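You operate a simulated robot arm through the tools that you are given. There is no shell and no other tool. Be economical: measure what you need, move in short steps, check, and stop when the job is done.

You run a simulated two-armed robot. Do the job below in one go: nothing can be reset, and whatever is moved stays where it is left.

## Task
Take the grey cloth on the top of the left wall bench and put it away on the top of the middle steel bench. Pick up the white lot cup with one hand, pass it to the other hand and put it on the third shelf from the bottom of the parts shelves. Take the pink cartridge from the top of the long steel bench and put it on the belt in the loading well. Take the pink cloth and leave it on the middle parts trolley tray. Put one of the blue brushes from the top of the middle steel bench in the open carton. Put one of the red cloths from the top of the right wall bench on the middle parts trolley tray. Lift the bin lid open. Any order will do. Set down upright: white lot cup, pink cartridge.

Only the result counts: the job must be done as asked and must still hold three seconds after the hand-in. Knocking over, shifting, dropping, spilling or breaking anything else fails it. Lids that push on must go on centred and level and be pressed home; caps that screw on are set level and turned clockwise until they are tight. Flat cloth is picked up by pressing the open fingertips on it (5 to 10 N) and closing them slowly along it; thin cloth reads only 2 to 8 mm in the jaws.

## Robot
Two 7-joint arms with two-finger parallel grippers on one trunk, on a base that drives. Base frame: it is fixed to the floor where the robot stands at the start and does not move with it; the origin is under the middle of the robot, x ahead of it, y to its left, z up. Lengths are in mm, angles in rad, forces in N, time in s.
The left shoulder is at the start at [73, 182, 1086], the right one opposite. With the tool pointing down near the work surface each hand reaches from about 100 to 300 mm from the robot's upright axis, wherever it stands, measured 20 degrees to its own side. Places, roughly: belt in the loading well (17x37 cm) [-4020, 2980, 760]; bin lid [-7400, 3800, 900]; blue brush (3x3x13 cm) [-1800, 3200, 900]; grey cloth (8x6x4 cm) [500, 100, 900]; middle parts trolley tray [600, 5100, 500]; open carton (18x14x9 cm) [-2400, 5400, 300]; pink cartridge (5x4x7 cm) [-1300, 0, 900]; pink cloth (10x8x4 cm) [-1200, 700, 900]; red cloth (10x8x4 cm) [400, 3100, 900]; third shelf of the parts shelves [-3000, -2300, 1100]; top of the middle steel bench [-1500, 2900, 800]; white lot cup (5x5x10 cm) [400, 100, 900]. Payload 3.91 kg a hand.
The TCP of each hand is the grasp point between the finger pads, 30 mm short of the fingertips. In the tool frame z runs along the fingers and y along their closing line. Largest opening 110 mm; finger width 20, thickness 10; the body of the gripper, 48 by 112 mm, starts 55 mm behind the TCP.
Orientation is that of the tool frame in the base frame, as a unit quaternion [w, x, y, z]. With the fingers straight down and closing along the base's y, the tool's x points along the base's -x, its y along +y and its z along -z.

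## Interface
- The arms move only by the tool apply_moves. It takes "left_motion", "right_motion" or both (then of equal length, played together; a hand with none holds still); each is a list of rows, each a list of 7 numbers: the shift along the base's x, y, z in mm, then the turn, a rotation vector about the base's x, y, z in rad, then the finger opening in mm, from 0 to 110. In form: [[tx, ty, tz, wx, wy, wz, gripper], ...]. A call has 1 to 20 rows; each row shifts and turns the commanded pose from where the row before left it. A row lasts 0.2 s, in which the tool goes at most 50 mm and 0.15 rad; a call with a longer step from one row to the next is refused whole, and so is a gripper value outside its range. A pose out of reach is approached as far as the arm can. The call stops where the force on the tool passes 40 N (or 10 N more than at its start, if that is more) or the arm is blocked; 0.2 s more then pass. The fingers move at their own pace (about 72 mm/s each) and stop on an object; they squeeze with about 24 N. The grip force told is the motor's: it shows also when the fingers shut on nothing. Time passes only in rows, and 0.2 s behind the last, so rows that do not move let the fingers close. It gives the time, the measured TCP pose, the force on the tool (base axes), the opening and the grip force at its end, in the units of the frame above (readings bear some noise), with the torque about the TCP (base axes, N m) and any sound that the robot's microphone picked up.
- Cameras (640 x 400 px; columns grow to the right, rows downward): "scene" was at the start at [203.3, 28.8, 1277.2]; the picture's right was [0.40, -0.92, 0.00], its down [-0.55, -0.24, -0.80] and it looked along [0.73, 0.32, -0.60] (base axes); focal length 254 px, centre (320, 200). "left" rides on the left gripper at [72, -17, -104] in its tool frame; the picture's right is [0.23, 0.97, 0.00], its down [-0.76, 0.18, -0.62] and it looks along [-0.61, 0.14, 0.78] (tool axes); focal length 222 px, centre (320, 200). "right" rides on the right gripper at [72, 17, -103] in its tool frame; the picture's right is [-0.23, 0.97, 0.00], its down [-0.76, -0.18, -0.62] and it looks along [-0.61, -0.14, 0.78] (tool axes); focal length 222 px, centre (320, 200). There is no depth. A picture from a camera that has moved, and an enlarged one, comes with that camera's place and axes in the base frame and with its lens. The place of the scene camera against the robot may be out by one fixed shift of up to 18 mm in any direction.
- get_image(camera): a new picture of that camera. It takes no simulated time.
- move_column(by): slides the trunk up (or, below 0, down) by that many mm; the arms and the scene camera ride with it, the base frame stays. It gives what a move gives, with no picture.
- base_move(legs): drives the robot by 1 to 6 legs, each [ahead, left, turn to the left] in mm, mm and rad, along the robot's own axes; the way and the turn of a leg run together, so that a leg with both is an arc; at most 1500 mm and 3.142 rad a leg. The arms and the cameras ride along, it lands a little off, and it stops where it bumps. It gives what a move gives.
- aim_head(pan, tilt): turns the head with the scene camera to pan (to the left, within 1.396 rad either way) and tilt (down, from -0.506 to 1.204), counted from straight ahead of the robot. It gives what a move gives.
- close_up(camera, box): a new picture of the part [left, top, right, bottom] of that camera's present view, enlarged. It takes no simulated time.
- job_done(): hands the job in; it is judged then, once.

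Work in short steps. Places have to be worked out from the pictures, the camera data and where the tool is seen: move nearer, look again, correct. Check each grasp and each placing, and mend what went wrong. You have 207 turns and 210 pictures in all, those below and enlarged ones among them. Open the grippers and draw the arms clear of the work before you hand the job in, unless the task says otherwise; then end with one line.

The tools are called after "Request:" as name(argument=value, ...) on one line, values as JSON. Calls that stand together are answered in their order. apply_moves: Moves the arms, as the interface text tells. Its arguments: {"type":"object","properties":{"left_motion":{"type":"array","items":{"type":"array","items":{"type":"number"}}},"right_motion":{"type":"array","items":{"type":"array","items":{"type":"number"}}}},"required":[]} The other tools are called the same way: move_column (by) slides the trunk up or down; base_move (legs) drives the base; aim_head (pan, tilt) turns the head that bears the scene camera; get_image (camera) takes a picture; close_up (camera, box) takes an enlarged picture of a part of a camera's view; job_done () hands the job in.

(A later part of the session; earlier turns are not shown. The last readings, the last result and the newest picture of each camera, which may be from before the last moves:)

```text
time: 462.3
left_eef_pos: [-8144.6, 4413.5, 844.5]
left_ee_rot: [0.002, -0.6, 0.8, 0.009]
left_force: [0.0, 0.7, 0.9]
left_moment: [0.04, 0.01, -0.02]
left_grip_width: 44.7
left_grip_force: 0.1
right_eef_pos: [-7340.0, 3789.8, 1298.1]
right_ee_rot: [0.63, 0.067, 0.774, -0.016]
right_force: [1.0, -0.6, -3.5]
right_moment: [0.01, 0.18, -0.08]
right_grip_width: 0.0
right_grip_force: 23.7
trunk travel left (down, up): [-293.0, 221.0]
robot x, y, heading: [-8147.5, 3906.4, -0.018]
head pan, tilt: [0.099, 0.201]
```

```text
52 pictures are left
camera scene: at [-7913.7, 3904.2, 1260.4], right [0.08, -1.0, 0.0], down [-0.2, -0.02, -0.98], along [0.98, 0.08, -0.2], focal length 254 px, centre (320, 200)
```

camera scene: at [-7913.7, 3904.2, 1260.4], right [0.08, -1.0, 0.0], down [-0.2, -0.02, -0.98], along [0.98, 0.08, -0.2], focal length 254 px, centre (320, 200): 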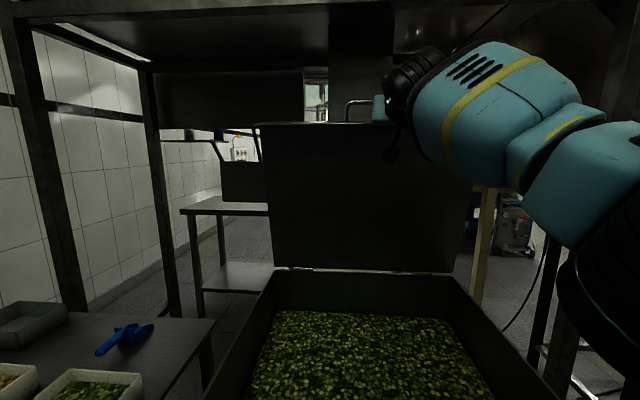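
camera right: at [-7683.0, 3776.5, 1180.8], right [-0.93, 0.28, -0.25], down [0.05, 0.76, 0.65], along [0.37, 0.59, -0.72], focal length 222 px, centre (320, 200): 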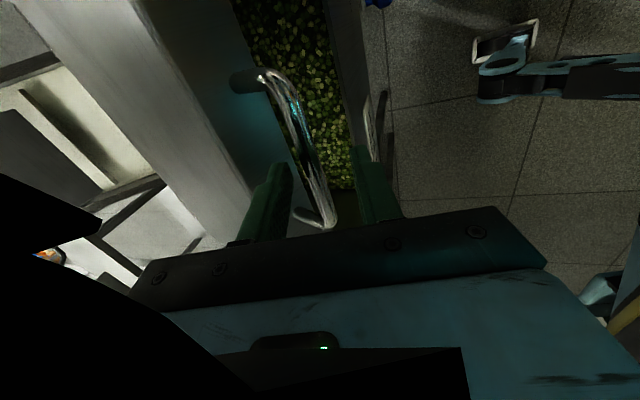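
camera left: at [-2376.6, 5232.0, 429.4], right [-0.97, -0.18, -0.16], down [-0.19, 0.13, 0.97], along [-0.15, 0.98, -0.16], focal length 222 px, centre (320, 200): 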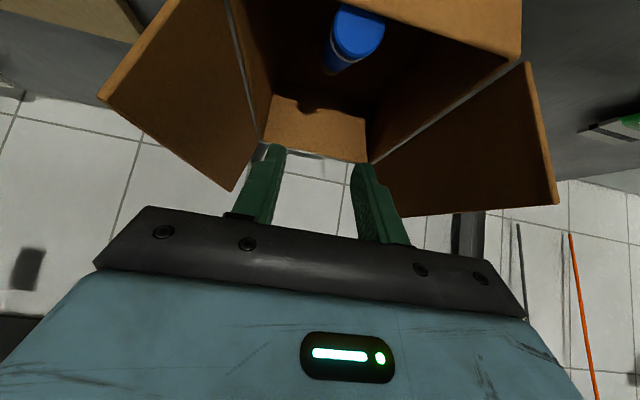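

The lid is at about 70°. I lower the hand slightly below its edge and drive forward a bit to push it further toward vertical.

Request:
apply_moves(right_motion=[[-20, 0, -15, 0, 0, 0, 0], [-15, 0, -30, 0, 0, 0, 0], [0, 0, -30, 0, 0, 0, 0], [0, 0, 0, 0, 0, 0, 0]])

Request:
base_move(legs=[[130, 0, 0]])

Request:
get_image(camera="scene")

```text
time: 463.3
left_eef_pos: [-8145.9, 4413.6, 843.8]
left_ee_rot: [0.002, -0.6, 0.8, 0.008]
left_force: [-0.5, 0.7, 0.3]
left_moment: [0.01, 0.0, 0.02]
left_grip_width: 45.1
left_grip_force: 0.0
right_eef_pos: [-7375.7, 3791.6, 1223.8]
right_ee_rot: [0.629, 0.067, 0.775, -0.016]
right_force: [0.4, -0.1, -0.5]
right_moment: [0.01, 0.02, 0.0]
right_grip_width: 0.0
right_grip_force: 23.9
trunk travel left (down, up): [-293.0, 221.0]
robot x, y, heading: [-8145.3, 3910.0, -0.021]
head pan, tilt: [0.099, 0.201]
```

```text
time: 464.6
left_eef_pos: [-8016.9, 4410.4, 844.6]
left_ee_rot: [0.001, -0.6, 0.8, 0.008]
left_force: [0.5, 0.3, -0.6]
left_moment: [0.01, 0.04, 0.01]
left_grip_width: 44.9
left_grip_force: 0.0
right_eef_pos: [-7246.7, 3790.3, 1222.6]
right_ee_rot: [0.629, 0.066, 0.775, -0.015]
right_force: [0.1, 0.9, -0.2]
right_moment: [0.03, -0.01, 0.03]
right_grip_width: 0.2
right_grip_force: 23.6
trunk travel left (down, up): [-293.0, 221.0]
robot x, y, heading: [-8017.2, 3905.0, -0.015]
head pan, tilt: [0.099, 0.201]
```

```text
51 pictures are left
camera scene: at [-7785.6, 3902.7, 1260.3], right [0.08, -1.0, 0.0], down [-0.2, -0.02, -0.98], along [0.98, 0.08, -0.2], focal length 254 px, centre (320, 200)
```

scene: 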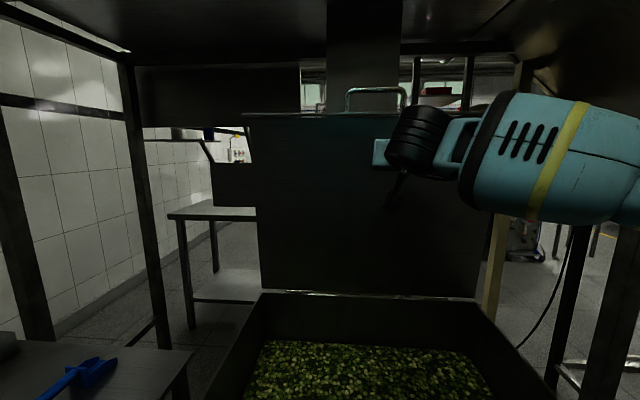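

The lid stands nearly upright. I back away and check that it stays.

Request:
base_move(legs=[[-330, 0, 0]])

Request:
get_image(camera="scene")

```text
time: 466.8
left_eef_pos: [-8346.5, 4415.9, 844.1]
left_ee_rot: [0.001, -0.6, 0.8, 0.007]
left_force: [0.4, 0.0, -0.9]
left_moment: [0.01, 0.04, -0.02]
left_grip_width: 45.1
left_grip_force: 0.2
right_eef_pos: [-7575.3, 3795.3, 1222.9]
right_ee_rot: [0.629, 0.066, 0.775, -0.015]
right_force: [-1.2, 0.6, 0.1]
right_moment: [0.02, 0.01, 0.02]
right_grip_width: 0.2
right_grip_force: 24.2
trunk travel left (down, up): [-293.0, 221.0]
robot x, y, heading: [-8348.2, 3910.1, -0.015]
head pan, tilt: [0.099, 0.201]
```

```text
50 pictures are left
camera scene: at [-8115.5, 3908.0, 1260.5], right [0.08, -1.0, 0.0], down [-0.2, -0.02, -0.98], along [0.98, 0.08, -0.2], focal length 254 px, centre (320, 200)
```

scene: 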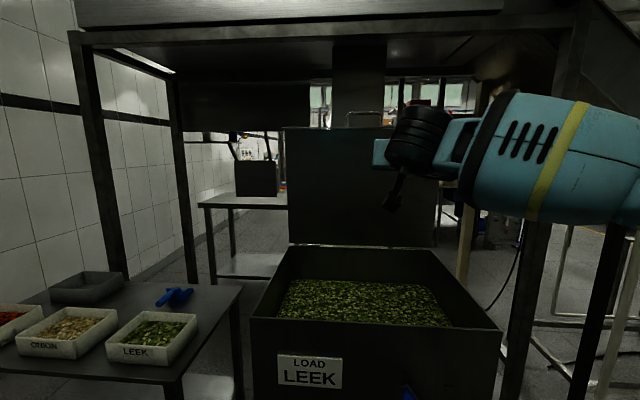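

The lid holds. Two cloths remain. I fold the right hand back to pointing down near the body, then drive south and look for the way back east.

Request:
apply_moves(right_motion=[[-30, 0, 0, 0, 0.12, 0, 20], [-30, -5, -10, 0, 0.137, 0, 40], [-30, -10, -15, 0, 0.137, 0, 60], [-35, -10, -20, 0, 0.137, 0, 60], [-35, -10, -20, 0, 0.137, 0, 60], [-35, -10, -20, 0, 0.137, 0, 60], [-35, -10, -20, 0, 0.137, 0, 60], [-35, -10, -20, 0, 0.137, 0, 60], [-35, -10, -20, 0, 0.137, 0, 60], [-35, -10, -15, 0, 0.137, 0, 60], [0, 0, 0, 0, 0.03, 0, 60]])

Request:
base_move(legs=[[0, -1400, 0], [0, -1400, 0]])

Request:
aim_head(pan=-0.6, tilt=0.25)

Request:
get_image(camera="scene")

```text
time: 469.2
left_eef_pos: [-8346.5, 4416.9, 843.4]
left_ee_rot: [0.001, -0.6, 0.8, 0.008]
left_force: [-0.1, -0.7, 0.5]
left_moment: [0.0, 0.0, -0.03]
left_grip_width: 45.2
left_grip_force: 0.1
right_eef_pos: [-7910.3, 3709.6, 1063.5]
right_ee_rot: [-0.011, 0.04, 0.998, -0.054]
right_force: [0.5, -0.2, -0.6]
right_moment: [0.02, 0.0, 0.01]
right_grip_width: 60.0
right_grip_force: 0.2
trunk travel left (down, up): [-293.0, 221.0]
robot x, y, heading: [-8346.9, 3908.8, -0.016]
head pan, tilt: [0.099, 0.201]
```

```text
time: 493.7
left_eef_pos: [-8410.0, 1610.5, 844.4]
left_ee_rot: [0.001, -0.592, 0.806, 0.009]
left_force: [-0.8, -0.7, -0.8]
left_moment: [0.03, -0.03, -0.04]
left_grip_width: 45.1
left_grip_force: 0.1
right_eef_pos: [-7989.6, 896.0, 1063.4]
right_ee_rot: [-0.01, 0.05, 0.997, -0.054]
right_force: [1.2, 0.9, 0.5]
right_moment: [-0.02, 0.02, -0.01]
right_grip_width: 59.7
right_grip_force: 0.1
trunk travel left (down, up): [-293.0, 221.0]
robot x, y, heading: [-8419.4, 1107.3, -0.032]
head pan, tilt: [0.099, 0.201]
```

```text
time: 494.8
left_eef_pos: [-8410.5, 1611.4, 844.5]
left_ee_rot: [0.002, -0.592, 0.806, 0.008]
left_force: [-0.2, -0.4, 0.1]
left_moment: [0.03, -0.01, 0.01]
left_grip_width: 45.0
left_grip_force: 0.0
right_eef_pos: [-7989.6, 895.8, 1061.9]
right_ee_rot: [-0.01, 0.051, 0.997, -0.054]
right_force: [0.6, 0.0, 0.8]
right_moment: [0.01, -0.01, 0.0]
right_grip_width: 59.9
right_grip_force: 0.1
trunk travel left (down, up): [-293.0, 221.0]
robot x, y, heading: [-8424.3, 1100.5, -0.035]
head pan, tilt: [-0.6, 0.25]
```

```text
49 pictures are left
camera scene: at [-8207.0, 1036.3, 1255.9], right [-0.59, -0.8, 0.0], down [-0.2, 0.15, -0.97], along [0.78, -0.58, -0.25], focal length 254 px, centre (320, 200)
```

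scene: 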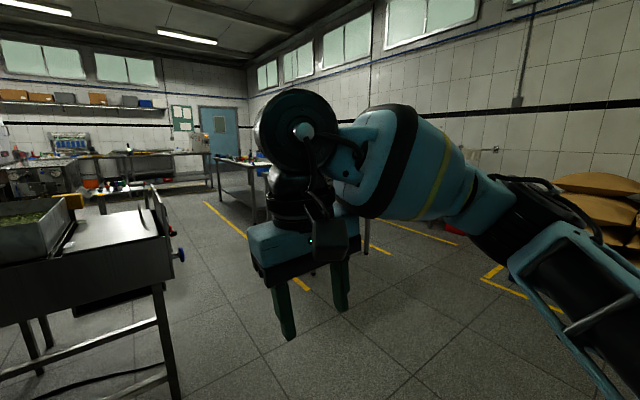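

The lane between the yellow lines (y ≈ -1050 to -1930) leads back east. I bring the right hand a bit forward to narrow the robot, drive south-east into that lane and check the pose.

Request:
apply_moves(right_motion=[[25, 20, 0, 0, 0, 0, 60], [25, 20, 0, 0, 0, 0, 60], [25, 20, 0, 0, 0, 0, 60], [25, 20, 0, 0, 0, 0, 60]])

Request:
base_move(legs=[[0, 0, 0.035], [0, -1400, 0], [0, -330, 0], [1450, 0, 0], [0, -860, 0]])

Request:
aim_head(pan=0.0, tilt=0.25)

Request:
get_image(camera="scene")

```text
time: 495.8
left_eef_pos: [-8410.0, 1610.1, 844.5]
left_ee_rot: [0.001, -0.592, 0.806, 0.009]
left_force: [-0.2, 0.6, 0.1]
left_moment: [0.03, -0.01, -0.01]
left_grip_width: 45.1
left_grip_force: 0.0
right_eef_pos: [-7888.1, 976.0, 1061.8]
right_ee_rot: [-0.01, 0.052, 0.997, -0.054]
right_force: [0.3, 0.1, -0.4]
right_moment: [-0.02, 0.05, 0.03]
right_grip_width: 59.9
right_grip_force: 0.1
trunk travel left (down, up): [-293.0, 221.0]
robot x, y, heading: [-8420.4, 1105.8, -0.037]
head pan, tilt: [-0.6, 0.25]
```

```text
time: 526.0
left_eef_pos: [-6971.2, -971.5, 844.3]
left_ee_rot: [0.0, -0.606, 0.795, 0.008]
left_force: [-0.3, 0.4, 0.2]
left_moment: [-0.05, 0.0, 0.01]
left_grip_width: 44.6
left_grip_force: 0.1
right_eef_pos: [-6425.5, -1588.1, 1062.3]
right_ee_rot: [-0.009, 0.034, 0.998, -0.053]
right_force: [0.5, -0.3, -0.2]
right_moment: [0.01, 0.0, -0.03]
right_grip_width: 60.2
right_grip_force: 0.1
trunk travel left (down, up): [-293.0, 221.0]
robot x, y, heading: [-6961.0, -1480.2, -0.001]
head pan, tilt: [-0.6, 0.25]
```

```text
time: 527.0
left_eef_pos: [-6971.5, -971.5, 844.6]
left_ee_rot: [0.001, -0.606, 0.795, 0.009]
left_force: [-0.4, -0.1, 0.2]
left_moment: [-0.01, 0.02, 0.03]
left_grip_width: 45.2
left_grip_force: 0.0
right_eef_pos: [-6425.9, -1586.9, 1062.0]
right_ee_rot: [-0.009, 0.033, 0.998, -0.055]
right_force: [-0.2, -0.5, -0.4]
right_moment: [-0.02, -0.02, 0.02]
right_grip_width: 60.0
right_grip_force: 0.1
trunk travel left (down, up): [-293.0, 221.0]
robot x, y, heading: [-6961.1, -1480.3, -0.0]
head pan, tilt: [0.0, 0.25]
```

```text
48 pictures are left
camera scene: at [-6730.3, -1485.0, 1255.9], right [0.0, -1.0, 0.0], down [-0.25, 0.0, -0.97], along [0.97, 0.0, -0.25], focal length 254 px, centre (320, 200)
```

scene: 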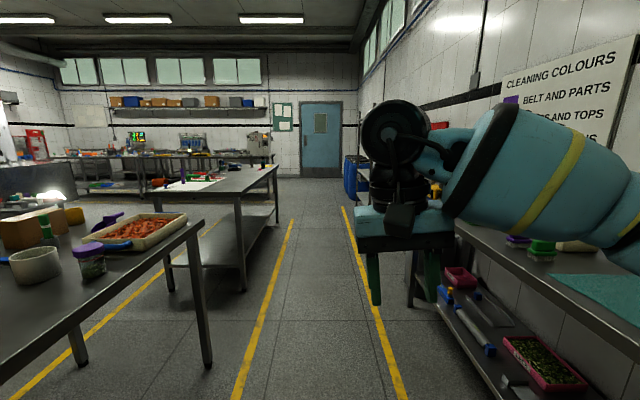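

The lane is clear, but the left hand needs room past the bench edge (y ≈ -954). I shift right 110 and drive ahead in stages.

Request:
base_move(legs=[[0, -110, 0], [1300, 0, 0], [1300, 0, 0]])

Request:
base_move(legs=[[1200, 0, 0], [1200, 0, 0]])

Request:
get_image(camera="scene")

```text
time: 540.9
left_eef_pos: [-4366.6, -1092.5, 844.8]
left_ee_rot: [0.002, -0.601, 0.799, 0.008]
left_force: [0.4, -0.3, -0.6]
left_moment: [0.02, 0.0, 0.01]
left_grip_width: 44.8
left_grip_force: 0.0
right_eef_pos: [-3830.8, -1717.9, 1061.4]
right_ee_rot: [-0.01, 0.041, 0.998, -0.053]
right_force: [-0.5, -0.1, -0.1]
right_moment: [-0.01, -0.03, 0.01]
right_grip_width: 60.1
right_grip_force: 0.0
trunk travel left (down, up): [-293.0, 221.0]
robot x, y, heading: [-4362.1, -1600.2, -0.016]
head pan, tilt: [0.0, 0.25]
```

```text
time: 552.6
left_eef_pos: [-1974.9, -1121.3, 844.1]
left_ee_rot: [0.001, -0.602, 0.799, 0.009]
left_force: [-0.3, -0.3, -1.0]
left_moment: [0.01, -0.02, -0.04]
left_grip_width: 45.1
left_grip_force: 0.0
right_eef_pos: [-1438.6, -1744.9, 1061.0]
right_ee_rot: [-0.008, 0.041, 0.998, -0.054]
right_force: [0.5, -0.3, -0.3]
right_moment: [0.01, -0.02, -0.03]
right_grip_width: 60.0
right_grip_force: 0.2
trunk travel left (down, up): [-293.0, 221.0]
robot x, y, heading: [-1972.7, -1629.0, -0.01]
head pan, tilt: [0.0, 0.25]
```

```text
47 pictures are left
camera scene: at [-1741.3, -1638.0, 1255.9], right [-0.01, -1.0, 0.0], down [-0.25, 0.0, -0.97], along [0.97, -0.01, -0.25], focal length 254 px, centre (320, 200)
```

scene: 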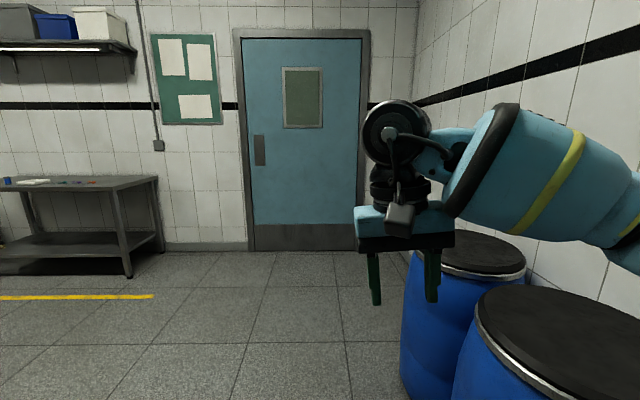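

I move left away from the barrels, go ahead to x ≈ -640, turn to face -x, and strafe right up the corridor to the pink cloth.

Request:
apply_moves(right_motion=[[-40, -10, 0, 0, 0, 0, 60], [-40, -10, 0, 0, 0, 0, 60], [-40, -10, 0, 0, 0, 0, 60]])

Request:
base_move(legs=[[0, 250, 0], [1350, 0, 0], [0, 0, 1.576], [0, 0, 1.576]])

Request:
base_move(legs=[[0, -1000, 0], [0, -900, 0]])

Request:
aim_head(pan=-0.2, tilt=0.55)

Request:
get_image(camera="scene")

```text
time: 553.4
left_eef_pos: [-1974.5, -1121.5, 844.6]
left_ee_rot: [0.001, -0.602, 0.799, 0.008]
left_force: [1.2, -0.7, -0.1]
left_moment: [-0.03, 0.01, -0.02]
left_grip_width: 45.1
left_grip_force: 0.0
right_eef_pos: [-1559.6, -1775.0, 1062.1]
right_ee_rot: [-0.009, 0.041, 0.998, -0.054]
right_force: [-0.6, 0.0, -0.7]
right_moment: [-0.03, 0.02, 0.02]
right_grip_width: 60.0
right_grip_force: 0.0
trunk travel left (down, up): [-293.0, 221.0]
robot x, y, heading: [-1977.4, -1628.2, -0.011]
head pan, tilt: [0.0, 0.25]
```

```text
time: 570.2
left_eef_pos: [-607.8, -1906.6, 845.7]
left_ee_rot: [0.008, 0.796, 0.605, -0.001]
left_force: [0.2, 0.1, -0.4]
left_moment: [0.02, -0.01, 0.03]
left_grip_width: 45.1
left_grip_force: 0.0
right_eef_pos: [-1029.9, -1255.2, 1061.7]
right_ee_rot: [-0.054, 0.998, -0.035, 0.009]
right_force: [-0.4, -0.1, 0.7]
right_moment: [0.02, 0.0, -0.01]
right_grip_width: 60.0
right_grip_force: 0.0
trunk travel left (down, up): [-293.0, 221.0]
robot x, y, heading: [-613.2, -1400.0, 3.136]
head pan, tilt: [0.0, 0.25]
```

```text
time: 587.3
left_eef_pos: [-603.4, 2.5, 845.1]
left_ee_rot: [0.009, 0.795, 0.607, -0.001]
left_force: [-0.4, 0.1, -0.3]
left_moment: [-0.02, 0.01, 0.01]
left_grip_width: 45.1
left_grip_force: 0.0
right_eef_pos: [-1029.1, 653.1, 1061.3]
right_ee_rot: [-0.053, 0.998, -0.034, 0.009]
right_force: [-0.6, 0.1, 0.0]
right_moment: [-0.01, 0.03, 0.03]
right_grip_width: 59.9
right_grip_force: 0.1
trunk travel left (down, up): [-293.0, 221.0]
robot x, y, heading: [-610.8, 509.4, 3.141]
head pan, tilt: [0.0, 0.25]
```

```text
time: 588.1
left_eef_pos: [-602.9, 4.0, 844.5]
left_ee_rot: [0.009, 0.795, 0.607, -0.001]
left_force: [0.0, -0.4, -0.3]
left_moment: [-0.03, -0.01, -0.04]
left_grip_width: 45.1
left_grip_force: 0.0
right_eef_pos: [-1028.6, 652.2, 1061.5]
right_ee_rot: [-0.054, 0.998, -0.033, 0.009]
right_force: [0.7, -0.4, -0.4]
right_moment: [0.02, 0.01, -0.03]
right_grip_width: 60.2
right_grip_force: 0.0
trunk travel left (down, up): [-293.0, 221.0]
robot x, y, heading: [-610.8, 510.4, 3.143]
head pan, tilt: [-0.201, 0.55]
```

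```text
46 pictures are left
camera scene: at [-855.0, 523.3, 1228.3], right [0.2, 0.98, 0.0], down [0.51, -0.1, -0.85], along [-0.84, 0.17, -0.52], focal length 254 px, centre (320, 200)
```

scene: 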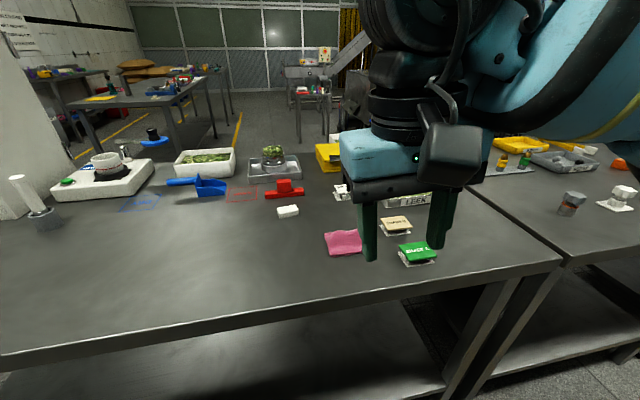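

The pink cloth lies at about (-1250, 658). I drive ahead 150, straighten the tool, and place the hand above it for a closer look.

Request:
base_move(legs=[[150, 0, 0]])

Request:
apply_moves(right_motion=[[-20, 0, 0, -0.054, 0.01, 0, 50], [-25, 0, -20, -0.054, 0.01, 0, 50], [-25, 0, -25, 0, 0, 0, 50], [0, 0, 0, 0, 0, 0, 50]])

Request:
get_image(camera="right")

```text
time: 589.5
left_eef_pos: [-752.7, 3.5, 843.1]
left_ee_rot: [0.009, 0.795, 0.607, -0.001]
left_force: [0.2, 0.0, 0.0]
left_moment: [-0.01, 0.04, -0.01]
left_grip_width: 45.1
left_grip_force: 0.1
right_eef_pos: [-1178.0, 653.0, 1061.5]
right_ee_rot: [-0.055, 0.998, -0.034, 0.009]
right_force: [0.9, 0.1, -0.8]
right_moment: [0.0, -0.02, 0.0]
right_grip_width: 60.0
right_grip_force: 0.1
trunk travel left (down, up): [-293.0, 221.0]
robot x, y, heading: [-759.8, 514.2, 3.144]
head pan, tilt: [-0.201, 0.55]
```

```text
time: 590.5
left_eef_pos: [-752.9, 3.9, 843.6]
left_ee_rot: [0.008, 0.795, 0.606, -0.001]
left_force: [0.3, -0.4, -0.1]
left_moment: [0.01, -0.01, 0.0]
left_grip_width: 45.1
left_grip_force: 0.1
right_eef_pos: [-1246.6, 653.1, 1017.5]
right_ee_rot: [0.001, 0.999, -0.033, 0.001]
right_force: [-0.1, -0.1, -0.7]
right_moment: [-0.02, 0.01, 0.02]
right_grip_width: 50.1
right_grip_force: 0.1
trunk travel left (down, up): [-293.0, 221.0]
robot x, y, heading: [-766.3, 509.2, 3.142]
head pan, tilt: [-0.201, 0.55]
```

```text
45 pictures are left
camera right: at [-1175.9, 631.5, 1120.2], right [-0.29, -0.96, 0.0], down [-0.75, 0.23, 0.62], along [-0.59, 0.18, -0.78], focal length 222 px, centre (320, 200)
```

right: 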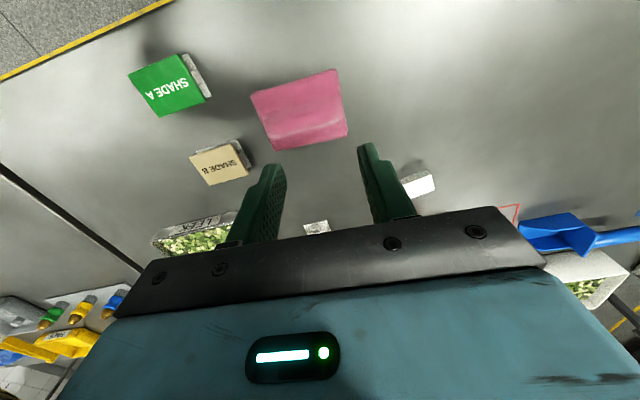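

The cloth spans x -1278..-1211, y 627..721, centre (-1244, 675). I centre on it with 70 mm opening and lower to just above.

Request:
apply_moves(right_motion=[[2, 22, 0, 0, 0, 0, 70], [0, 0, -40, 0, 0, 0, 70], [0, 0, -40, 0, 0, 0, 70], [0, 0, -25, 0, 0, 0, 70], [0, 0, -6, 0, 0, 0, 70], [0, 0, -3, 0, 0, 0, 70], [0, 0, -3, 0, 0, 0, 70], [0, 0, 0, 0, 0, 0, 70]])

Request:
get_image(camera="right")

```text
time: 592.3
left_eef_pos: [-753.7, 2.7, 844.3]
left_ee_rot: [0.008, 0.795, 0.606, -0.002]
left_force: [-0.1, 0.6, 0.4]
left_moment: [-0.01, -0.01, 0.01]
left_grip_width: 45.0
left_grip_force: 0.1
right_eef_pos: [-1245.4, 674.5, 899.7]
right_ee_rot: [0.0, 0.999, -0.033, 0.001]
right_force: [0.7, -0.2, 5.8]
right_moment: [0.04, 0.02, -0.01]
right_grip_width: 71.5
right_grip_force: 6.9
trunk travel left (down, up): [-293.0, 221.0]
robot x, y, heading: [-762.6, 510.2, 3.138]
head pan, tilt: [-0.201, 0.55]
```

```text
44 pictures are left
camera right: at [-1174.2, 653.3, 1002.9], right [-0.29, -0.96, 0.0], down [-0.75, 0.23, 0.62], along [-0.59, 0.18, -0.78], focal length 222 px, centre (320, 200)
```

right: 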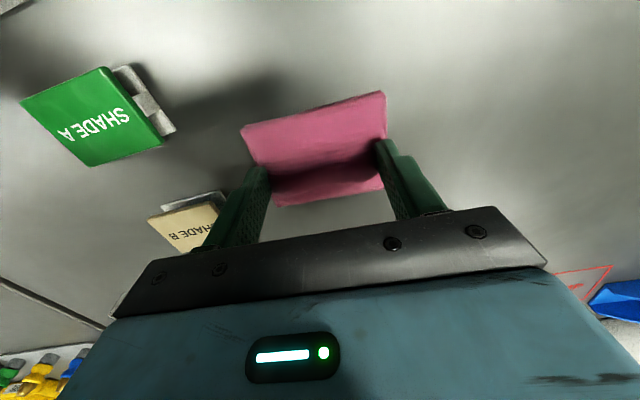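

Contact at about 6 N with the fingertips at the cloth's ends. I close slowly along it.

Request:
apply_moves(right_motion=[[0, 0, 0, 0, 0, 0, 66], [0, 0, 0, 0, 0, 0, 60], [0, 0, 0, 0, 0, 0, 54], [0, 0, 0, 0, 0, 0, 48], [0, 0, 0, 0, 0, 0, 42], [0, 0, 0, 0, 0, 0, 36], [0, 0, 0, 0, 0, 0, 30], [0, 0, 0, 0, 0, 0, 24], [0, 0, 0, 0, 0, 0, 18], [0, 0, 0, 0, 0, 0, 12], [0, 0, 0, 0, 0, 0, 6], [0, 0, 0, 0, 0, 0, 0], [0, 0, 0, 0, 0, 0, 0]])

Request:
get_image(camera="right")

```text
time: 595.1
left_eef_pos: [-753.0, 3.5, 843.7]
left_ee_rot: [0.009, 0.795, 0.606, -0.002]
left_force: [0.1, -0.4, 0.0]
left_moment: [-0.03, 0.03, -0.01]
left_grip_width: 45.0
left_grip_force: 0.1
right_eef_pos: [-1244.8, 674.8, 899.8]
right_ee_rot: [0.002, 0.999, -0.033, 0.001]
right_force: [0.0, 0.5, 2.3]
right_moment: [0.01, -0.01, 0.01]
right_grip_width: 71.0
right_grip_force: 24.4
trunk travel left (down, up): [-293.0, 221.0]
robot x, y, heading: [-760.0, 508.3, 3.144]
head pan, tilt: [-0.201, 0.55]
```

```text
43 pictures are left
camera right: at [-1174.4, 653.3, 1003.0], right [-0.29, -0.96, 0.0], down [-0.75, 0.23, 0.62], along [-0.59, 0.18, -0.78], focal length 222 px, centre (320, 200)
```

right: 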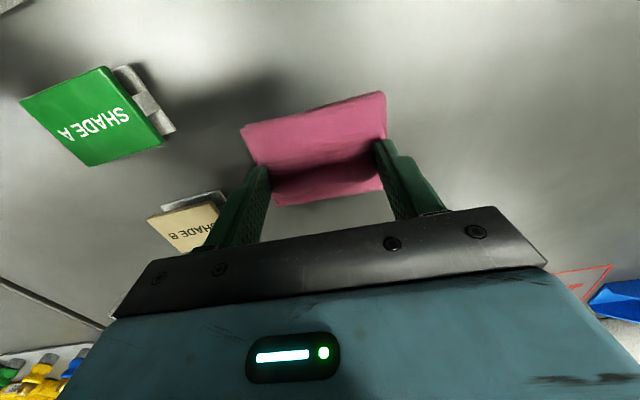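

The fingers stop at 71 mm with full grip: they hold the folded cloth by its raised sides. I lift to see if it comes along.

Request:
apply_moves(right_motion=[[0, 0, 10, 0, 0, 0, 40], [0, 0, 20, 0, 0, 0, 40], [0, 0, 40, 0, 0, 0, 40], [0, 0, 40, 0, 0, 0, 40], [0, 0, 40, 0, 0, 0, 40], [20, 0, 20, 0, 0, 0, 40]])

Request:
get_image(camera="right")

```text
time: 596.5
left_eef_pos: [-752.4, 3.9, 843.7]
left_ee_rot: [0.008, 0.795, 0.607, -0.002]
left_force: [0.1, 0.3, -0.7]
left_moment: [-0.04, 0.03, -0.03]
left_grip_width: 45.2
left_grip_force: 0.0
right_eef_pos: [-1224.6, 675.3, 1069.0]
right_ee_rot: [0.0, 0.999, -0.032, 0.001]
right_force: [-0.6, 0.2, 0.3]
right_moment: [-0.01, 0.02, 0.02]
right_grip_width: 70.9
right_grip_force: 24.4
trunk travel left (down, up): [-293.0, 221.0]
robot x, y, heading: [-763.2, 511.5, 3.14]
head pan, tilt: [-0.201, 0.55]
```

```text
42 pictures are left
camera right: at [-1154.5, 653.4, 1173.5], right [-0.29, -0.96, 0.0], down [-0.75, 0.23, 0.62], along [-0.59, 0.18, -0.78], focal length 222 px, centre (320, 200)
```

right: 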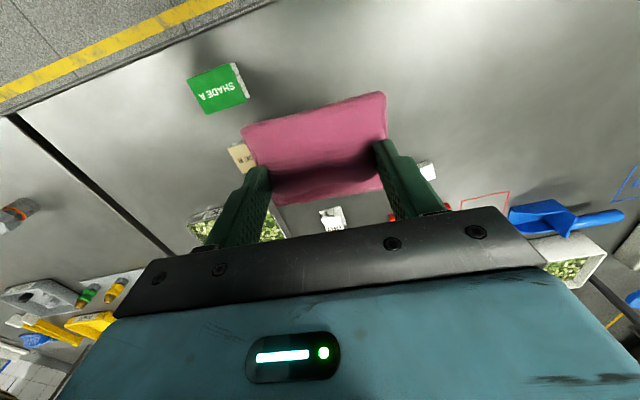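

The pink cloth is held. I back into the corridor, strafe north to y ≈ 4750, and turn to face the trolley.

Request:
base_move(legs=[[-250, 0, 0], [0, -1450, 0], [0, -1450, 0], [0, -1350, 0]])

Request:
base_move(legs=[[0, 0, -1.57], [0, 0, -1.57]])

Request:
aim_head(pan=0.1, tilt=0.4)

Request:
get_image(camera="scene")

```text
time: 635.0
left_eef_pos: [-501.9, 4272.2, 843.8]
left_ee_rot: [0.008, 0.792, 0.611, -0.002]
left_force: [-0.2, 0.1, -0.7]
left_moment: [-0.06, 0.02, 0.0]
left_grip_width: 45.1
left_grip_force: 0.0
right_eef_pos: [-981.7, 4938.0, 1068.4]
right_ee_rot: [0.0, 1.0, -0.029, 0.002]
right_force: [0.6, -0.3, -1.0]
right_moment: [-0.02, 0.01, -0.03]
right_grip_width: 69.8
right_grip_force: 24.6
trunk travel left (down, up): [-293.0, 221.0]
robot x, y, heading: [-514.4, 4777.4, -3.13]
head pan, tilt: [-0.201, 0.55]
```

```text
time: 636.5
left_eef_pos: [-606.5, 4279.8, 844.3]
left_ee_rot: [0.008, 0.85, 0.527, -0.001]
left_force: [0.0, -0.5, -0.6]
left_moment: [0.02, -0.01, 0.03]
left_grip_width: 45.1
left_grip_force: 0.0
right_eef_pos: [-943.3, 5021.1, 1068.0]
right_ee_rot: [-0.002, 0.993, -0.121, 0.003]
right_force: [-0.1, 0.2, -0.3]
right_moment: [0.03, -0.01, 0.02]
right_grip_width: 69.8
right_grip_force: 23.8
trunk travel left (down, up): [-293.0, 221.0]
robot x, y, heading: [-513.2, 4777.5, 2.945]
head pan, tilt: [-0.201, 0.55]
stopped in leg 1: the robot was blocked; the commanded pose is now the measured one
```

```text
time: 637.3
left_eef_pos: [-608.9, 4279.4, 844.1]
left_ee_rot: [0.009, 0.85, 0.527, -0.001]
left_force: [-0.3, 0.1, 0.3]
left_moment: [0.01, 0.0, 0.0]
left_grip_width: 44.9
left_grip_force: 0.0
right_eef_pos: [-943.0, 5022.1, 1067.8]
right_ee_rot: [-0.001, 0.993, -0.121, 0.003]
right_force: [0.2, 0.6, 0.1]
right_moment: [0.01, -0.03, -0.01]
right_grip_width: 69.8
right_grip_force: 24.0
trunk travel left (down, up): [-293.0, 221.0]
robot x, y, heading: [-515.6, 4778.8, 2.95]
head pan, tilt: [0.099, 0.4]
```

```text
41 pictures are left
camera scene: at [-763.6, 4809.4, 1241.3], right [0.1, 1.0, 0.0], down [0.39, -0.04, -0.92], along [-0.92, 0.09, -0.39], focal length 254 px, centre (320, 200)
```

scene: 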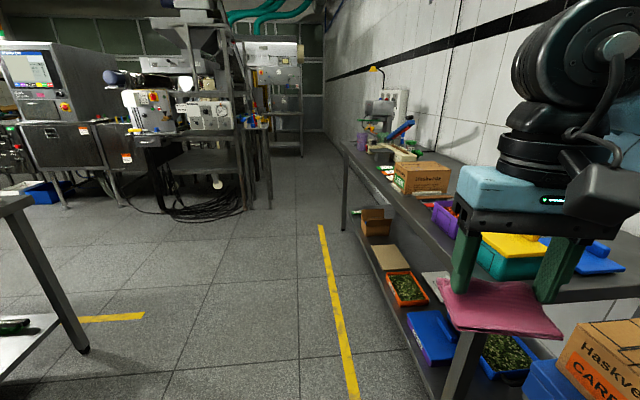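

Something at the right (the red cabinet corner) stopped the turn. I turn back, move south to open floor, turn there to face east, and look at the trolley.

Request:
base_move(legs=[[0, 0, 0.19], [0, 700, 0], [0, 0, 1.57], [0, 0, 1.57]])

Request:
aim_head(pan=0.6, tilt=0.35)

Request:
get_image(camera="scene")

```text
time: 652.3
left_eef_pos: [-528.1, 4584.1, 842.8]
left_ee_rot: [0.001, -0.609, 0.793, 0.008]
left_force: [-0.1, -1.0, -0.3]
left_moment: [-0.01, -0.03, 0.02]
left_grip_width: 45.0
left_grip_force: 0.0
right_eef_pos: [-54.1, 3921.1, 1068.5]
right_ee_rot: [-0.002, 0.023, 1.0, -0.001]
right_force: [0.0, 0.6, -0.2]
right_moment: [0.01, -0.01, 0.03]
right_grip_width: 69.0
right_grip_force: 24.3
trunk travel left (down, up): [-293.0, 221.0]
robot x, y, heading: [-516.1, 4075.4, 0.003]
head pan, tilt: [0.099, 0.4]
```

```text
time: 653.2
left_eef_pos: [-528.8, 4584.4, 844.4]
left_ee_rot: [0.001, -0.608, 0.794, 0.008]
left_force: [0.1, 0.8, -0.5]
left_moment: [0.03, -0.03, 0.02]
left_grip_width: 44.9
left_grip_force: 0.1
right_eef_pos: [-53.0, 3921.6, 1069.2]
right_ee_rot: [-0.002, 0.024, 1.0, -0.001]
right_force: [-1.0, 0.0, -0.4]
right_moment: [-0.01, 0.04, 0.0]
right_grip_width: 69.4
right_grip_force: 23.7
trunk travel left (down, up): [-293.0, 221.0]
robot x, y, heading: [-515.0, 4079.5, 0.004]
head pan, tilt: [0.6, 0.351]
```

```text
40 pictures are left
camera scene: at [-303.0, 4124.8, 1246.4], right [0.57, -0.82, 0.0], down [-0.28, -0.19, -0.94], along [0.77, 0.53, -0.34], focal length 254 px, centre (320, 200)
```

scene: 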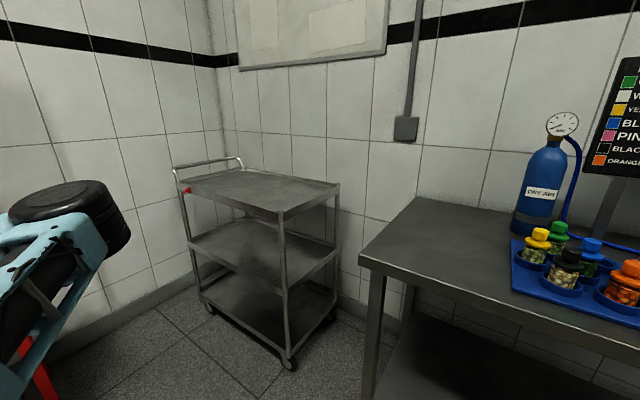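

The trolley spans x 375–750, y 4800–5480; its middle tray is empty at z ≈ 488 with the top tray at 834. I go to about (-230, 4930), then lower the trunk.

Request:
base_move(legs=[[285, 0, 0], [0, 850, 0]])

Request:
move_column(by=-285)

Request:
apply_moves(right_motion=[[10, 5, -10, 0, -0.11, 0, 40], [10, 5, -10, 0, -0.12, 0, 40], [10, 10, -10, 0, -0.12, 0, 40], [10, 10, -10, 0, -0.12, 0, 40], [10, 10, 0, 0, -0.12, 0, 40], [10, 10, 0, 0, -0.12, 0, 40], [0, 0, 0, 0, 0, 0, 40]])

Request:
aim_head(pan=0.0, tilt=0.5)

Request:
get_image(camera="scene")

```text
time: 662.6
left_eef_pos: [-235.7, 5431.1, 844.3]
left_ee_rot: [0.002, -0.605, 0.796, 0.009]
left_force: [0.2, 0.6, 0.4]
left_moment: [-0.03, 0.01, -0.02]
left_grip_width: 45.2
left_grip_force: 0.1
right_eef_pos: [233.2, 4763.5, 1069.3]
right_ee_rot: [-0.001, 0.029, 1.0, -0.001]
right_force: [0.3, 0.3, 0.3]
right_moment: [0.02, -0.03, 0.01]
right_grip_width: 69.1
right_grip_force: 24.1
trunk travel left (down, up): [-293.0, 221.0]
robot x, y, heading: [-227.2, 4926.2, -0.005]
head pan, tilt: [0.6, 0.351]
```

```text
time: 665.5
left_eef_pos: [-235.4, 5430.9, 559.5]
left_ee_rot: [0.001, -0.605, 0.796, 0.008]
left_force: [0.1, 0.5, -0.3]
left_moment: [0.02, 0.01, -0.01]
left_grip_width: 45.0
left_grip_force: 0.1
right_eef_pos: [232.2, 4762.9, 783.8]
right_ee_rot: [-0.001, 0.029, 1.0, 0.0]
right_force: [-0.4, -0.3, 1.2]
right_moment: [-0.03, -0.02, -0.01]
right_grip_width: 68.8
right_grip_force: 24.1
trunk travel left (down, up): [-8.0, 506.0]
robot x, y, heading: [-232.5, 4925.6, -0.006]
head pan, tilt: [0.6, 0.351]
```

```text
time: 667.1
left_eef_pos: [-235.0, 5431.6, 559.2]
left_ee_rot: [0.002, -0.605, 0.796, 0.008]
left_force: [-0.7, 0.0, 0.2]
left_moment: [0.02, -0.06, 0.02]
left_grip_width: 44.8
left_grip_force: 0.0
right_eef_pos: [304.0, 4807.6, 751.3]
right_ee_rot: [0.346, 0.051, 0.937, 0.012]
right_force: [1.4, 11.5, 2.7]
right_moment: [0.05, -0.19, 0.75]
right_grip_width: 69.2
right_grip_force: 23.9
trunk travel left (down, up): [-8.0, 506.0]
robot x, y, heading: [-232.4, 4925.7, -0.011]
head pan, tilt: [0.6, 0.351]
```

```text
time: 668.1
left_eef_pos: [-234.7, 5431.1, 558.6]
left_ee_rot: [0.001, -0.605, 0.796, 0.009]
left_force: [-1.0, -0.3, 0.6]
left_moment: [0.01, 0.0, -0.01]
left_grip_width: 44.8
left_grip_force: 0.0
right_eef_pos: [301.6, 4807.0, 745.3]
right_ee_rot: [0.342, 0.047, 0.939, 0.007]
right_force: [1.0, 10.9, 3.3]
right_moment: [0.01, -0.22, 0.66]
right_grip_width: 69.0
right_grip_force: 23.8
trunk travel left (down, up): [-8.0, 506.0]
robot x, y, heading: [-228.3, 4923.5, -0.008]
head pan, tilt: [0.0, 0.499]
```

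```text
39 pictures are left
camera scene: at [76.6, 4974.1, 926.4], right [0.64, -0.77, 0.0], down [-0.39, -0.32, -0.87], along [0.67, 0.55, -0.5], focal length 254 px, centre (320, 200)
```

scene: 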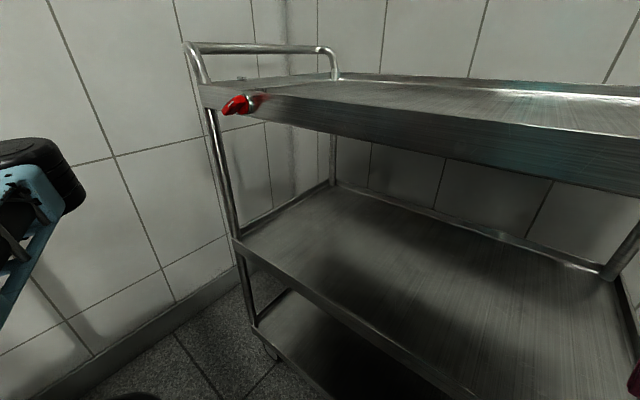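

The pitched wrist touches the head. I back the base 120 and stretch the right hand forward to free it.

Request:
base_move(legs=[[-120, 0, 0]])

Request:
apply_moves(right_motion=[[20, -10, -10, 0, 0, 0, 40], [25, -5, -20, 0, 0, 0, 40], [25, 0, -20, 0, 0, 0, 40], [25, 0, -30, 0, 0, 0, 40], [20, 0, -30, 0, -0.05, 0, 40], [0, 0, 0, 0, 0, 0, 40]])

Request:
aim_head(pan=0.1, tilt=0.5)

Request:
get_image(camera="scene")

```text
time: 669.0
left_eef_pos: [-259.8, 5430.3, 560.1]
left_ee_rot: [0.01, -0.602, 0.798, 0.002]
left_force: [7.1, -2.5, 2.8]
left_moment: [0.18, 0.95, 0.21]
left_grip_width: 45.1
left_grip_force: 0.1
right_eef_pos: [267.2, 4797.3, 747.3]
right_ee_rot: [0.342, 0.059, 0.938, 0.007]
right_force: [0.4, 0.5, -0.2]
right_moment: [0.04, -0.03, 0.01]
right_grip_width: 69.0
right_grip_force: 23.4
trunk travel left (down, up): [-8.0, 506.0]
robot x, y, heading: [-268.6, 4922.3, -0.009]
head pan, tilt: [0.0, 0.499]
stopped in leg 1: the force on the tool passed its limit at 167 N (the readings are from after the stop); the commanded pose is now the measured one
```

```text
time: 670.4
left_eef_pos: [-261.0, 5430.8, 559.6]
left_ee_rot: [0.01, -0.603, 0.798, 0.003]
left_force: [20.3, -2.1, 2.7]
left_moment: [0.18, 2.1, 0.28]
left_grip_width: 44.9
left_grip_force: 0.1
right_eef_pos: [381.6, 4786.7, 634.6]
right_ee_rot: [0.365, 0.054, 0.93, 0.007]
right_force: [0.3, 0.1, -0.4]
right_moment: [0.02, 0.01, -0.01]
right_grip_width: 72.3
right_grip_force: 23.6
trunk travel left (down, up): [-8.0, 506.0]
robot x, y, heading: [-264.3, 4924.4, -0.013]
head pan, tilt: [0.0, 0.499]
```

```text
time: 671.1
left_eef_pos: [-260.1, 5431.0, 560.4]
left_ee_rot: [0.011, -0.603, 0.797, 0.002]
left_force: [18.9, -2.9, 1.8]
left_moment: [0.2, 1.93, 0.29]
left_grip_width: 45.3
left_grip_force: 0.0
right_eef_pos: [380.6, 4787.1, 636.4]
right_ee_rot: [0.365, 0.055, 0.929, 0.007]
right_force: [-0.5, 0.1, -0.5]
right_moment: [0.0, 0.0, 0.02]
right_grip_width: 72.4
right_grip_force: 24.4
trunk travel left (down, up): [-8.0, 506.0]
robot x, y, heading: [-264.9, 4922.8, -0.015]
head pan, tilt: [0.099, 0.499]
```

```text
38 pictures are left
camera scene: at [62.2, 4923.1, 928.1], right [0.09, -1.0, 0.0], down [-0.48, -0.04, -0.88], along [0.87, 0.08, -0.48], focal length 254 px, centre (320, 200)
```

scene: 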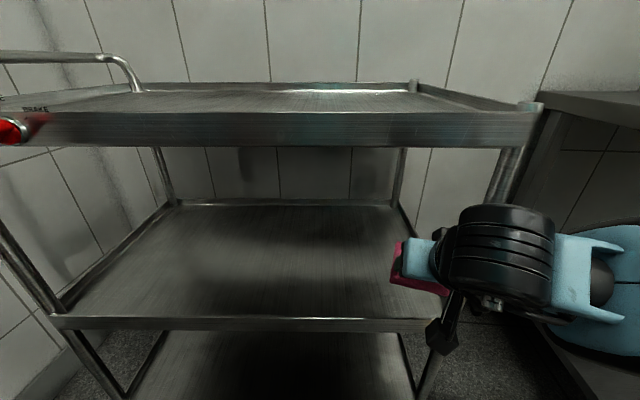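

The left hand is pressing something behind it, so I move forward 40 to relieve it. The right hand is already entering between the trays; I shift it +y to be clear of the post and move in.

Request:
base_move(legs=[[45, 0, 0]])

Request:
apply_moves(right_motion=[[0, 30, 0, 0, 0, 0, 40], [0, 30, -10, 0, 0, 0, 40], [10, 25, -15, 0, 0, 0, 40], [20, 0, -20, 0, 0, 0, 40], [20, 0, -15, 0, 0, 0, 40], [0, 0, 0, 0, 0, 0, 40]])

Request:
get_image(camera="scene")

Request:
get_image(camera="right")

```text
time: 672.0
left_eef_pos: [-216.9, 5430.7, 560.0]
left_ee_rot: [0.01, -0.603, 0.797, 0.001]
left_force: [0.1, -0.2, -0.2]
left_moment: [0.03, 0.0, 0.01]
left_grip_width: 44.8
left_grip_force: 0.1
right_eef_pos: [425.3, 4786.2, 636.7]
right_ee_rot: [0.366, 0.054, 0.929, 0.007]
right_force: [3.6, 6.5, 2.1]
right_moment: [-0.54, 0.25, -0.06]
right_grip_width: 71.9
right_grip_force: 23.2
trunk travel left (down, up): [-8.0, 506.0]
robot x, y, heading: [-225.1, 4924.5, -0.009]
head pan, tilt: [0.099, 0.499]
```

```text
time: 673.4
left_eef_pos: [-217.4, 5430.4, 560.0]
left_ee_rot: [0.011, -0.602, 0.798, 0.004]
left_force: [-0.2, 0.4, 0.6]
left_moment: [-0.01, 0.02, -0.02]
left_grip_width: 44.8
left_grip_force: 0.0
right_eef_pos: [475.9, 4873.0, 576.3]
right_ee_rot: [0.367, 0.053, 0.929, 0.007]
right_force: [0.0, -0.1, -0.4]
right_moment: [0.01, 0.02, 0.0]
right_grip_width: 71.9
right_grip_force: 24.5
trunk travel left (down, up): [-8.0, 506.0]
robot x, y, heading: [-222.9, 4922.7, -0.009]
head pan, tilt: [0.099, 0.499]
```

```text
37 pictures are left
camera scene: at [105.8, 4923.1, 928.5], right [0.09, -1.0, 0.0], down [-0.48, -0.04, -0.88], along [0.87, 0.08, -0.48], focal length 254 px, centre (320, 200)
```

scene: 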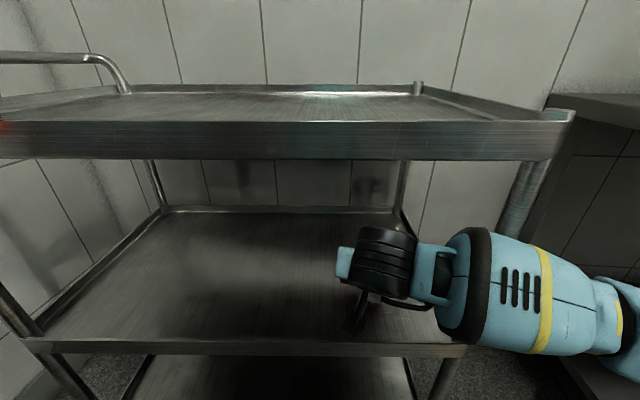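

```text
36 pictures are left
camera right: at [354.2, 4899.6, 603.8], right [0.26, 0.94, 0.21], down [0.11, -0.24, 0.96], along [0.96, -0.22, -0.17], focal length 222 px, centre (320, 200)
```

right: 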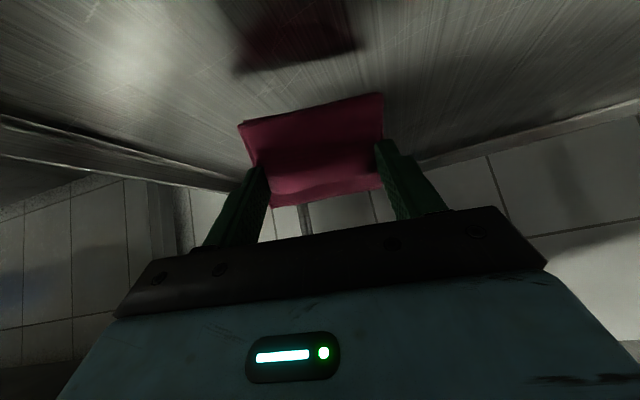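

The cloth is over the middle tray, clear of the posts. I lower until it touches.

Request:
apply_moves(right_motion=[[0, 0, -12, 0, 0, 0, 40], [0, 0, -10, 0, 0, 0, 40], [0, 0, -6, 0, 0, 0, 40], [0, 0, -4, 0, 0, 0, 40], [0, 0, 0, 0, 0, 0, 40]])

Request:
get_image(camera="right")

```text
time: 674.4
left_eef_pos: [-217.3, 5431.3, 560.1]
left_ee_rot: [0.011, -0.604, 0.797, 0.001]
left_force: [0.4, -0.3, 0.0]
left_moment: [-0.01, -0.02, 0.01]
left_grip_width: 45.1
left_grip_force: 0.1
right_eef_pos: [478.4, 4873.3, 556.2]
right_ee_rot: [0.376, 0.056, 0.925, 0.012]
right_force: [0.2, 0.3, 8.7]
right_moment: [0.0, -0.11, 0.02]
right_grip_width: 72.4
right_grip_force: 23.8
trunk travel left (down, up): [-8.0, 506.0]
robot x, y, heading: [-223.3, 4923.7, -0.006]
head pan, tilt: [0.099, 0.499]
stopped in row 4 (right hand): the force on the tool passed its limit at 40 N (the readings are from after the stop); the commanded pose is now the measured one
```

```text
35 pictures are left
camera right: at [357.2, 4899.4, 581.3], right [0.25, 0.94, 0.22], down [0.09, -0.25, 0.96], along [0.96, -0.22, -0.15], focal length 222 px, centre (320, 200)
```

right: 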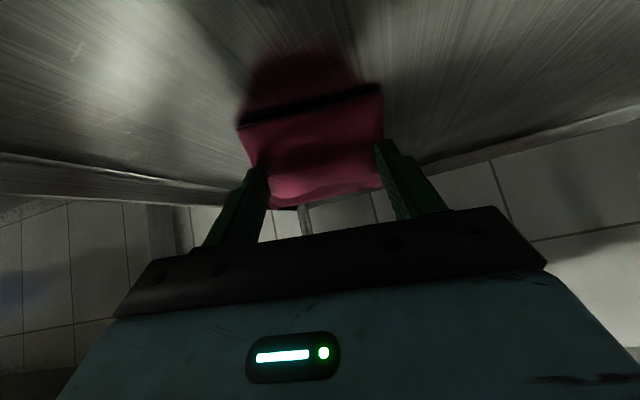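

The cloth rests on the tray. I open the fingers, raise and draw the hand back a little, and move the left hand forward so that the base can back out.

Request:
apply_moves(right_motion=[[0, 0, 2, 0, 0, 0, 80], [0, 0, 0, 0, 0, 0, 100], [0, 0, 0, 0, 0, 0, 105], [-5, 0, 20, 0, 0, 0, 105], [-15, 0, 25, 0, 0, 0, 105], [-20, 0, 20, 0, 0, 0, 105], [-20, 0, 10, 0, 0, 0, 105], [0, 0, 0, 0, 0, 0, 105]], left_motion=[[20, 0, 0, 0, 0, 0, 45], [25, 0, 0, 0, 0, 0, 45], [25, 0, 0, 0, 0, 0, 45], [25, 0, 0, 0, 0, 0, 45], [25, 0, 0, 0, 0, 0, 45], [0, 0, 0, 0, 0, 0, 45], [0, 0, 0, 0, 0, 0, 45], [0, 0, 0, 0, 0, 0, 45]])

Request:
get_image(camera="right")

```text
time: 676.2
left_eef_pos: [-97.4, 5430.2, 560.4]
left_ee_rot: [0.009, -0.603, 0.797, 0.002]
left_force: [-0.3, 0.4, -0.9]
left_moment: [0.01, 0.03, 0.01]
left_grip_width: 45.1
left_grip_force: 0.1
right_eef_pos: [418.9, 4871.0, 631.7]
right_ee_rot: [0.373, 0.057, 0.926, 0.011]
right_force: [0.1, -0.4, -0.5]
right_moment: [0.0, 0.01, -0.02]
right_grip_width: 105.1
right_grip_force: 0.0
trunk travel left (down, up): [-8.0, 506.0]
robot x, y, heading: [-219.0, 4921.1, -0.008]
head pan, tilt: [0.099, 0.499]
```

```text
34 pictures are left
camera right: at [296.5, 4898.9, 656.5], right [0.25, 0.94, 0.22], down [0.1, -0.25, 0.96], along [0.96, -0.22, -0.15], focal length 222 px, centre (320, 200)
```

right: 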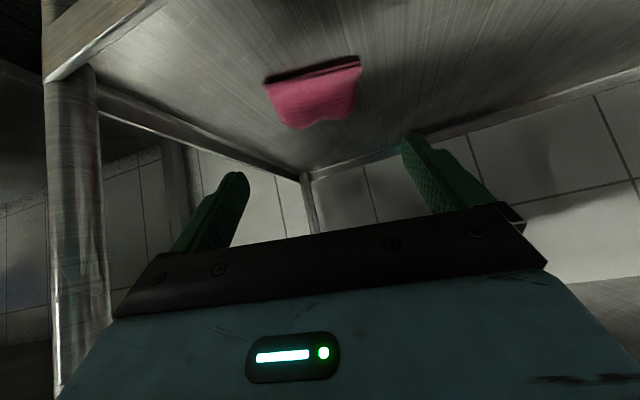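

The pink cloth lies flat on the middle tray. I back out 130, return the hand to vertical and raise the trunk.

Request:
base_move(legs=[[-130, 0, 0]])

Request:
apply_moves(right_motion=[[-10, -10, 0, 0, 0.11, 0, 60], [-10, -15, 0, 0, 0.12, 0, 60], [-10, -20, 0, 0, 0.12, 0, 60], [-10, -20, 0, 0, 0.12, 0, 60], [-10, -20, 10, 0, 0.12, 0, 60], [-10, -20, 20, 0, 0.12, 0, 60], [0, 0, 20, 0, 0.05, 0, 60]])

Request:
move_column(by=290)

Request:
aim_head(pan=0.2, tilt=0.5)

Request:
get_image(camera="scene")

```text
time: 677.5
left_eef_pos: [-226.5, 5432.1, 560.3]
left_ee_rot: [0.011, -0.603, 0.798, 0.001]
left_force: [0.0, 0.4, -1.1]
left_moment: [-0.04, 0.01, -0.03]
left_grip_width: 44.9
left_grip_force: 0.1
right_eef_pos: [291.3, 4873.2, 630.3]
right_ee_rot: [0.374, 0.056, 0.926, 0.011]
right_force: [0.2, 0.2, 0.3]
right_moment: [0.03, 0.02, 0.0]
right_grip_width: 105.3
right_grip_force: 0.1
trunk travel left (down, up): [-8.0, 506.0]
robot x, y, heading: [-344.7, 4921.9, -0.011]
head pan, tilt: [0.099, 0.499]
```

```text
time: 679.1
left_eef_pos: [-225.2, 5433.1, 560.4]
left_ee_rot: [0.011, -0.604, 0.797, 0.002]
left_force: [-0.4, -0.2, -0.4]
left_moment: [0.01, 0.01, 0.02]
left_grip_width: 44.9
left_grip_force: 0.0
right_eef_pos: [230.2, 4767.6, 680.7]
right_ee_rot: [0.003, 0.054, 0.998, -0.01]
right_force: [-0.1, 0.8, -0.1]
right_moment: [0.03, -0.01, -0.02]
right_grip_width: 59.9
right_grip_force: 0.0
trunk travel left (down, up): [-8.0, 506.0]
robot x, y, heading: [-354.4, 4921.6, -0.008]
head pan, tilt: [0.099, 0.499]
```

```text
time: 682.0
left_eef_pos: [-206.0, 5435.0, 846.5]
left_ee_rot: [0.0, -0.602, 0.798, 0.008]
left_force: [-0.6, -0.5, 0.4]
left_moment: [0.01, 0.03, 0.03]
left_grip_width: 45.1
left_grip_force: 0.1
right_eef_pos: [250.3, 4767.7, 958.7]
right_ee_rot: [-0.008, 0.058, 0.998, -0.012]
right_force: [-0.5, -0.6, -0.7]
right_moment: [-0.01, -0.02, -0.02]
right_grip_width: 60.0
right_grip_force: 0.1
trunk travel left (down, up): [-298.0, 216.0]
robot x, y, heading: [-346.1, 4924.0, -0.014]
head pan, tilt: [0.099, 0.499]
```

```text
time: 682.6
left_eef_pos: [-205.9, 5435.4, 845.0]
left_ee_rot: [-0.002, -0.602, 0.799, 0.008]
left_force: [0.2, -0.2, 0.0]
left_moment: [0.0, -0.04, -0.01]
left_grip_width: 45.1
left_grip_force: 0.0
right_eef_pos: [251.3, 4768.4, 959.0]
right_ee_rot: [-0.008, 0.058, 0.998, -0.012]
right_force: [-0.7, 0.8, 0.2]
right_moment: [0.01, 0.0, 0.0]
right_grip_width: 59.8
right_grip_force: 0.0
trunk travel left (down, up): [-298.0, 216.0]
robot x, y, heading: [-349.9, 4922.5, -0.012]
head pan, tilt: [0.201, 0.499]
```

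```text
33 pictures are left
camera scene: at [-96.3, 4936.8, 1232.3], right [0.19, -0.98, 0.0], down [-0.49, -0.09, -0.87], along [0.85, 0.16, -0.5], focal length 254 px, centre (320, 200)
```

scene: 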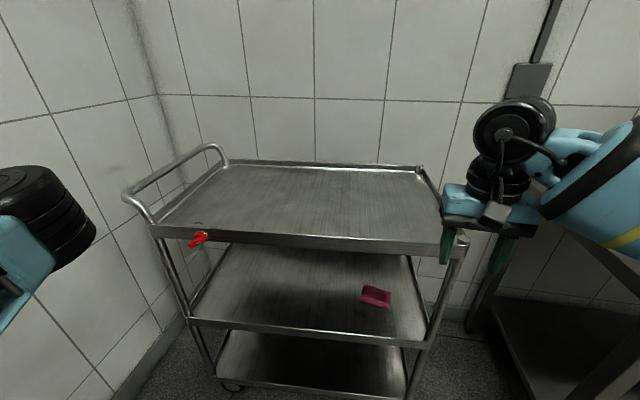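

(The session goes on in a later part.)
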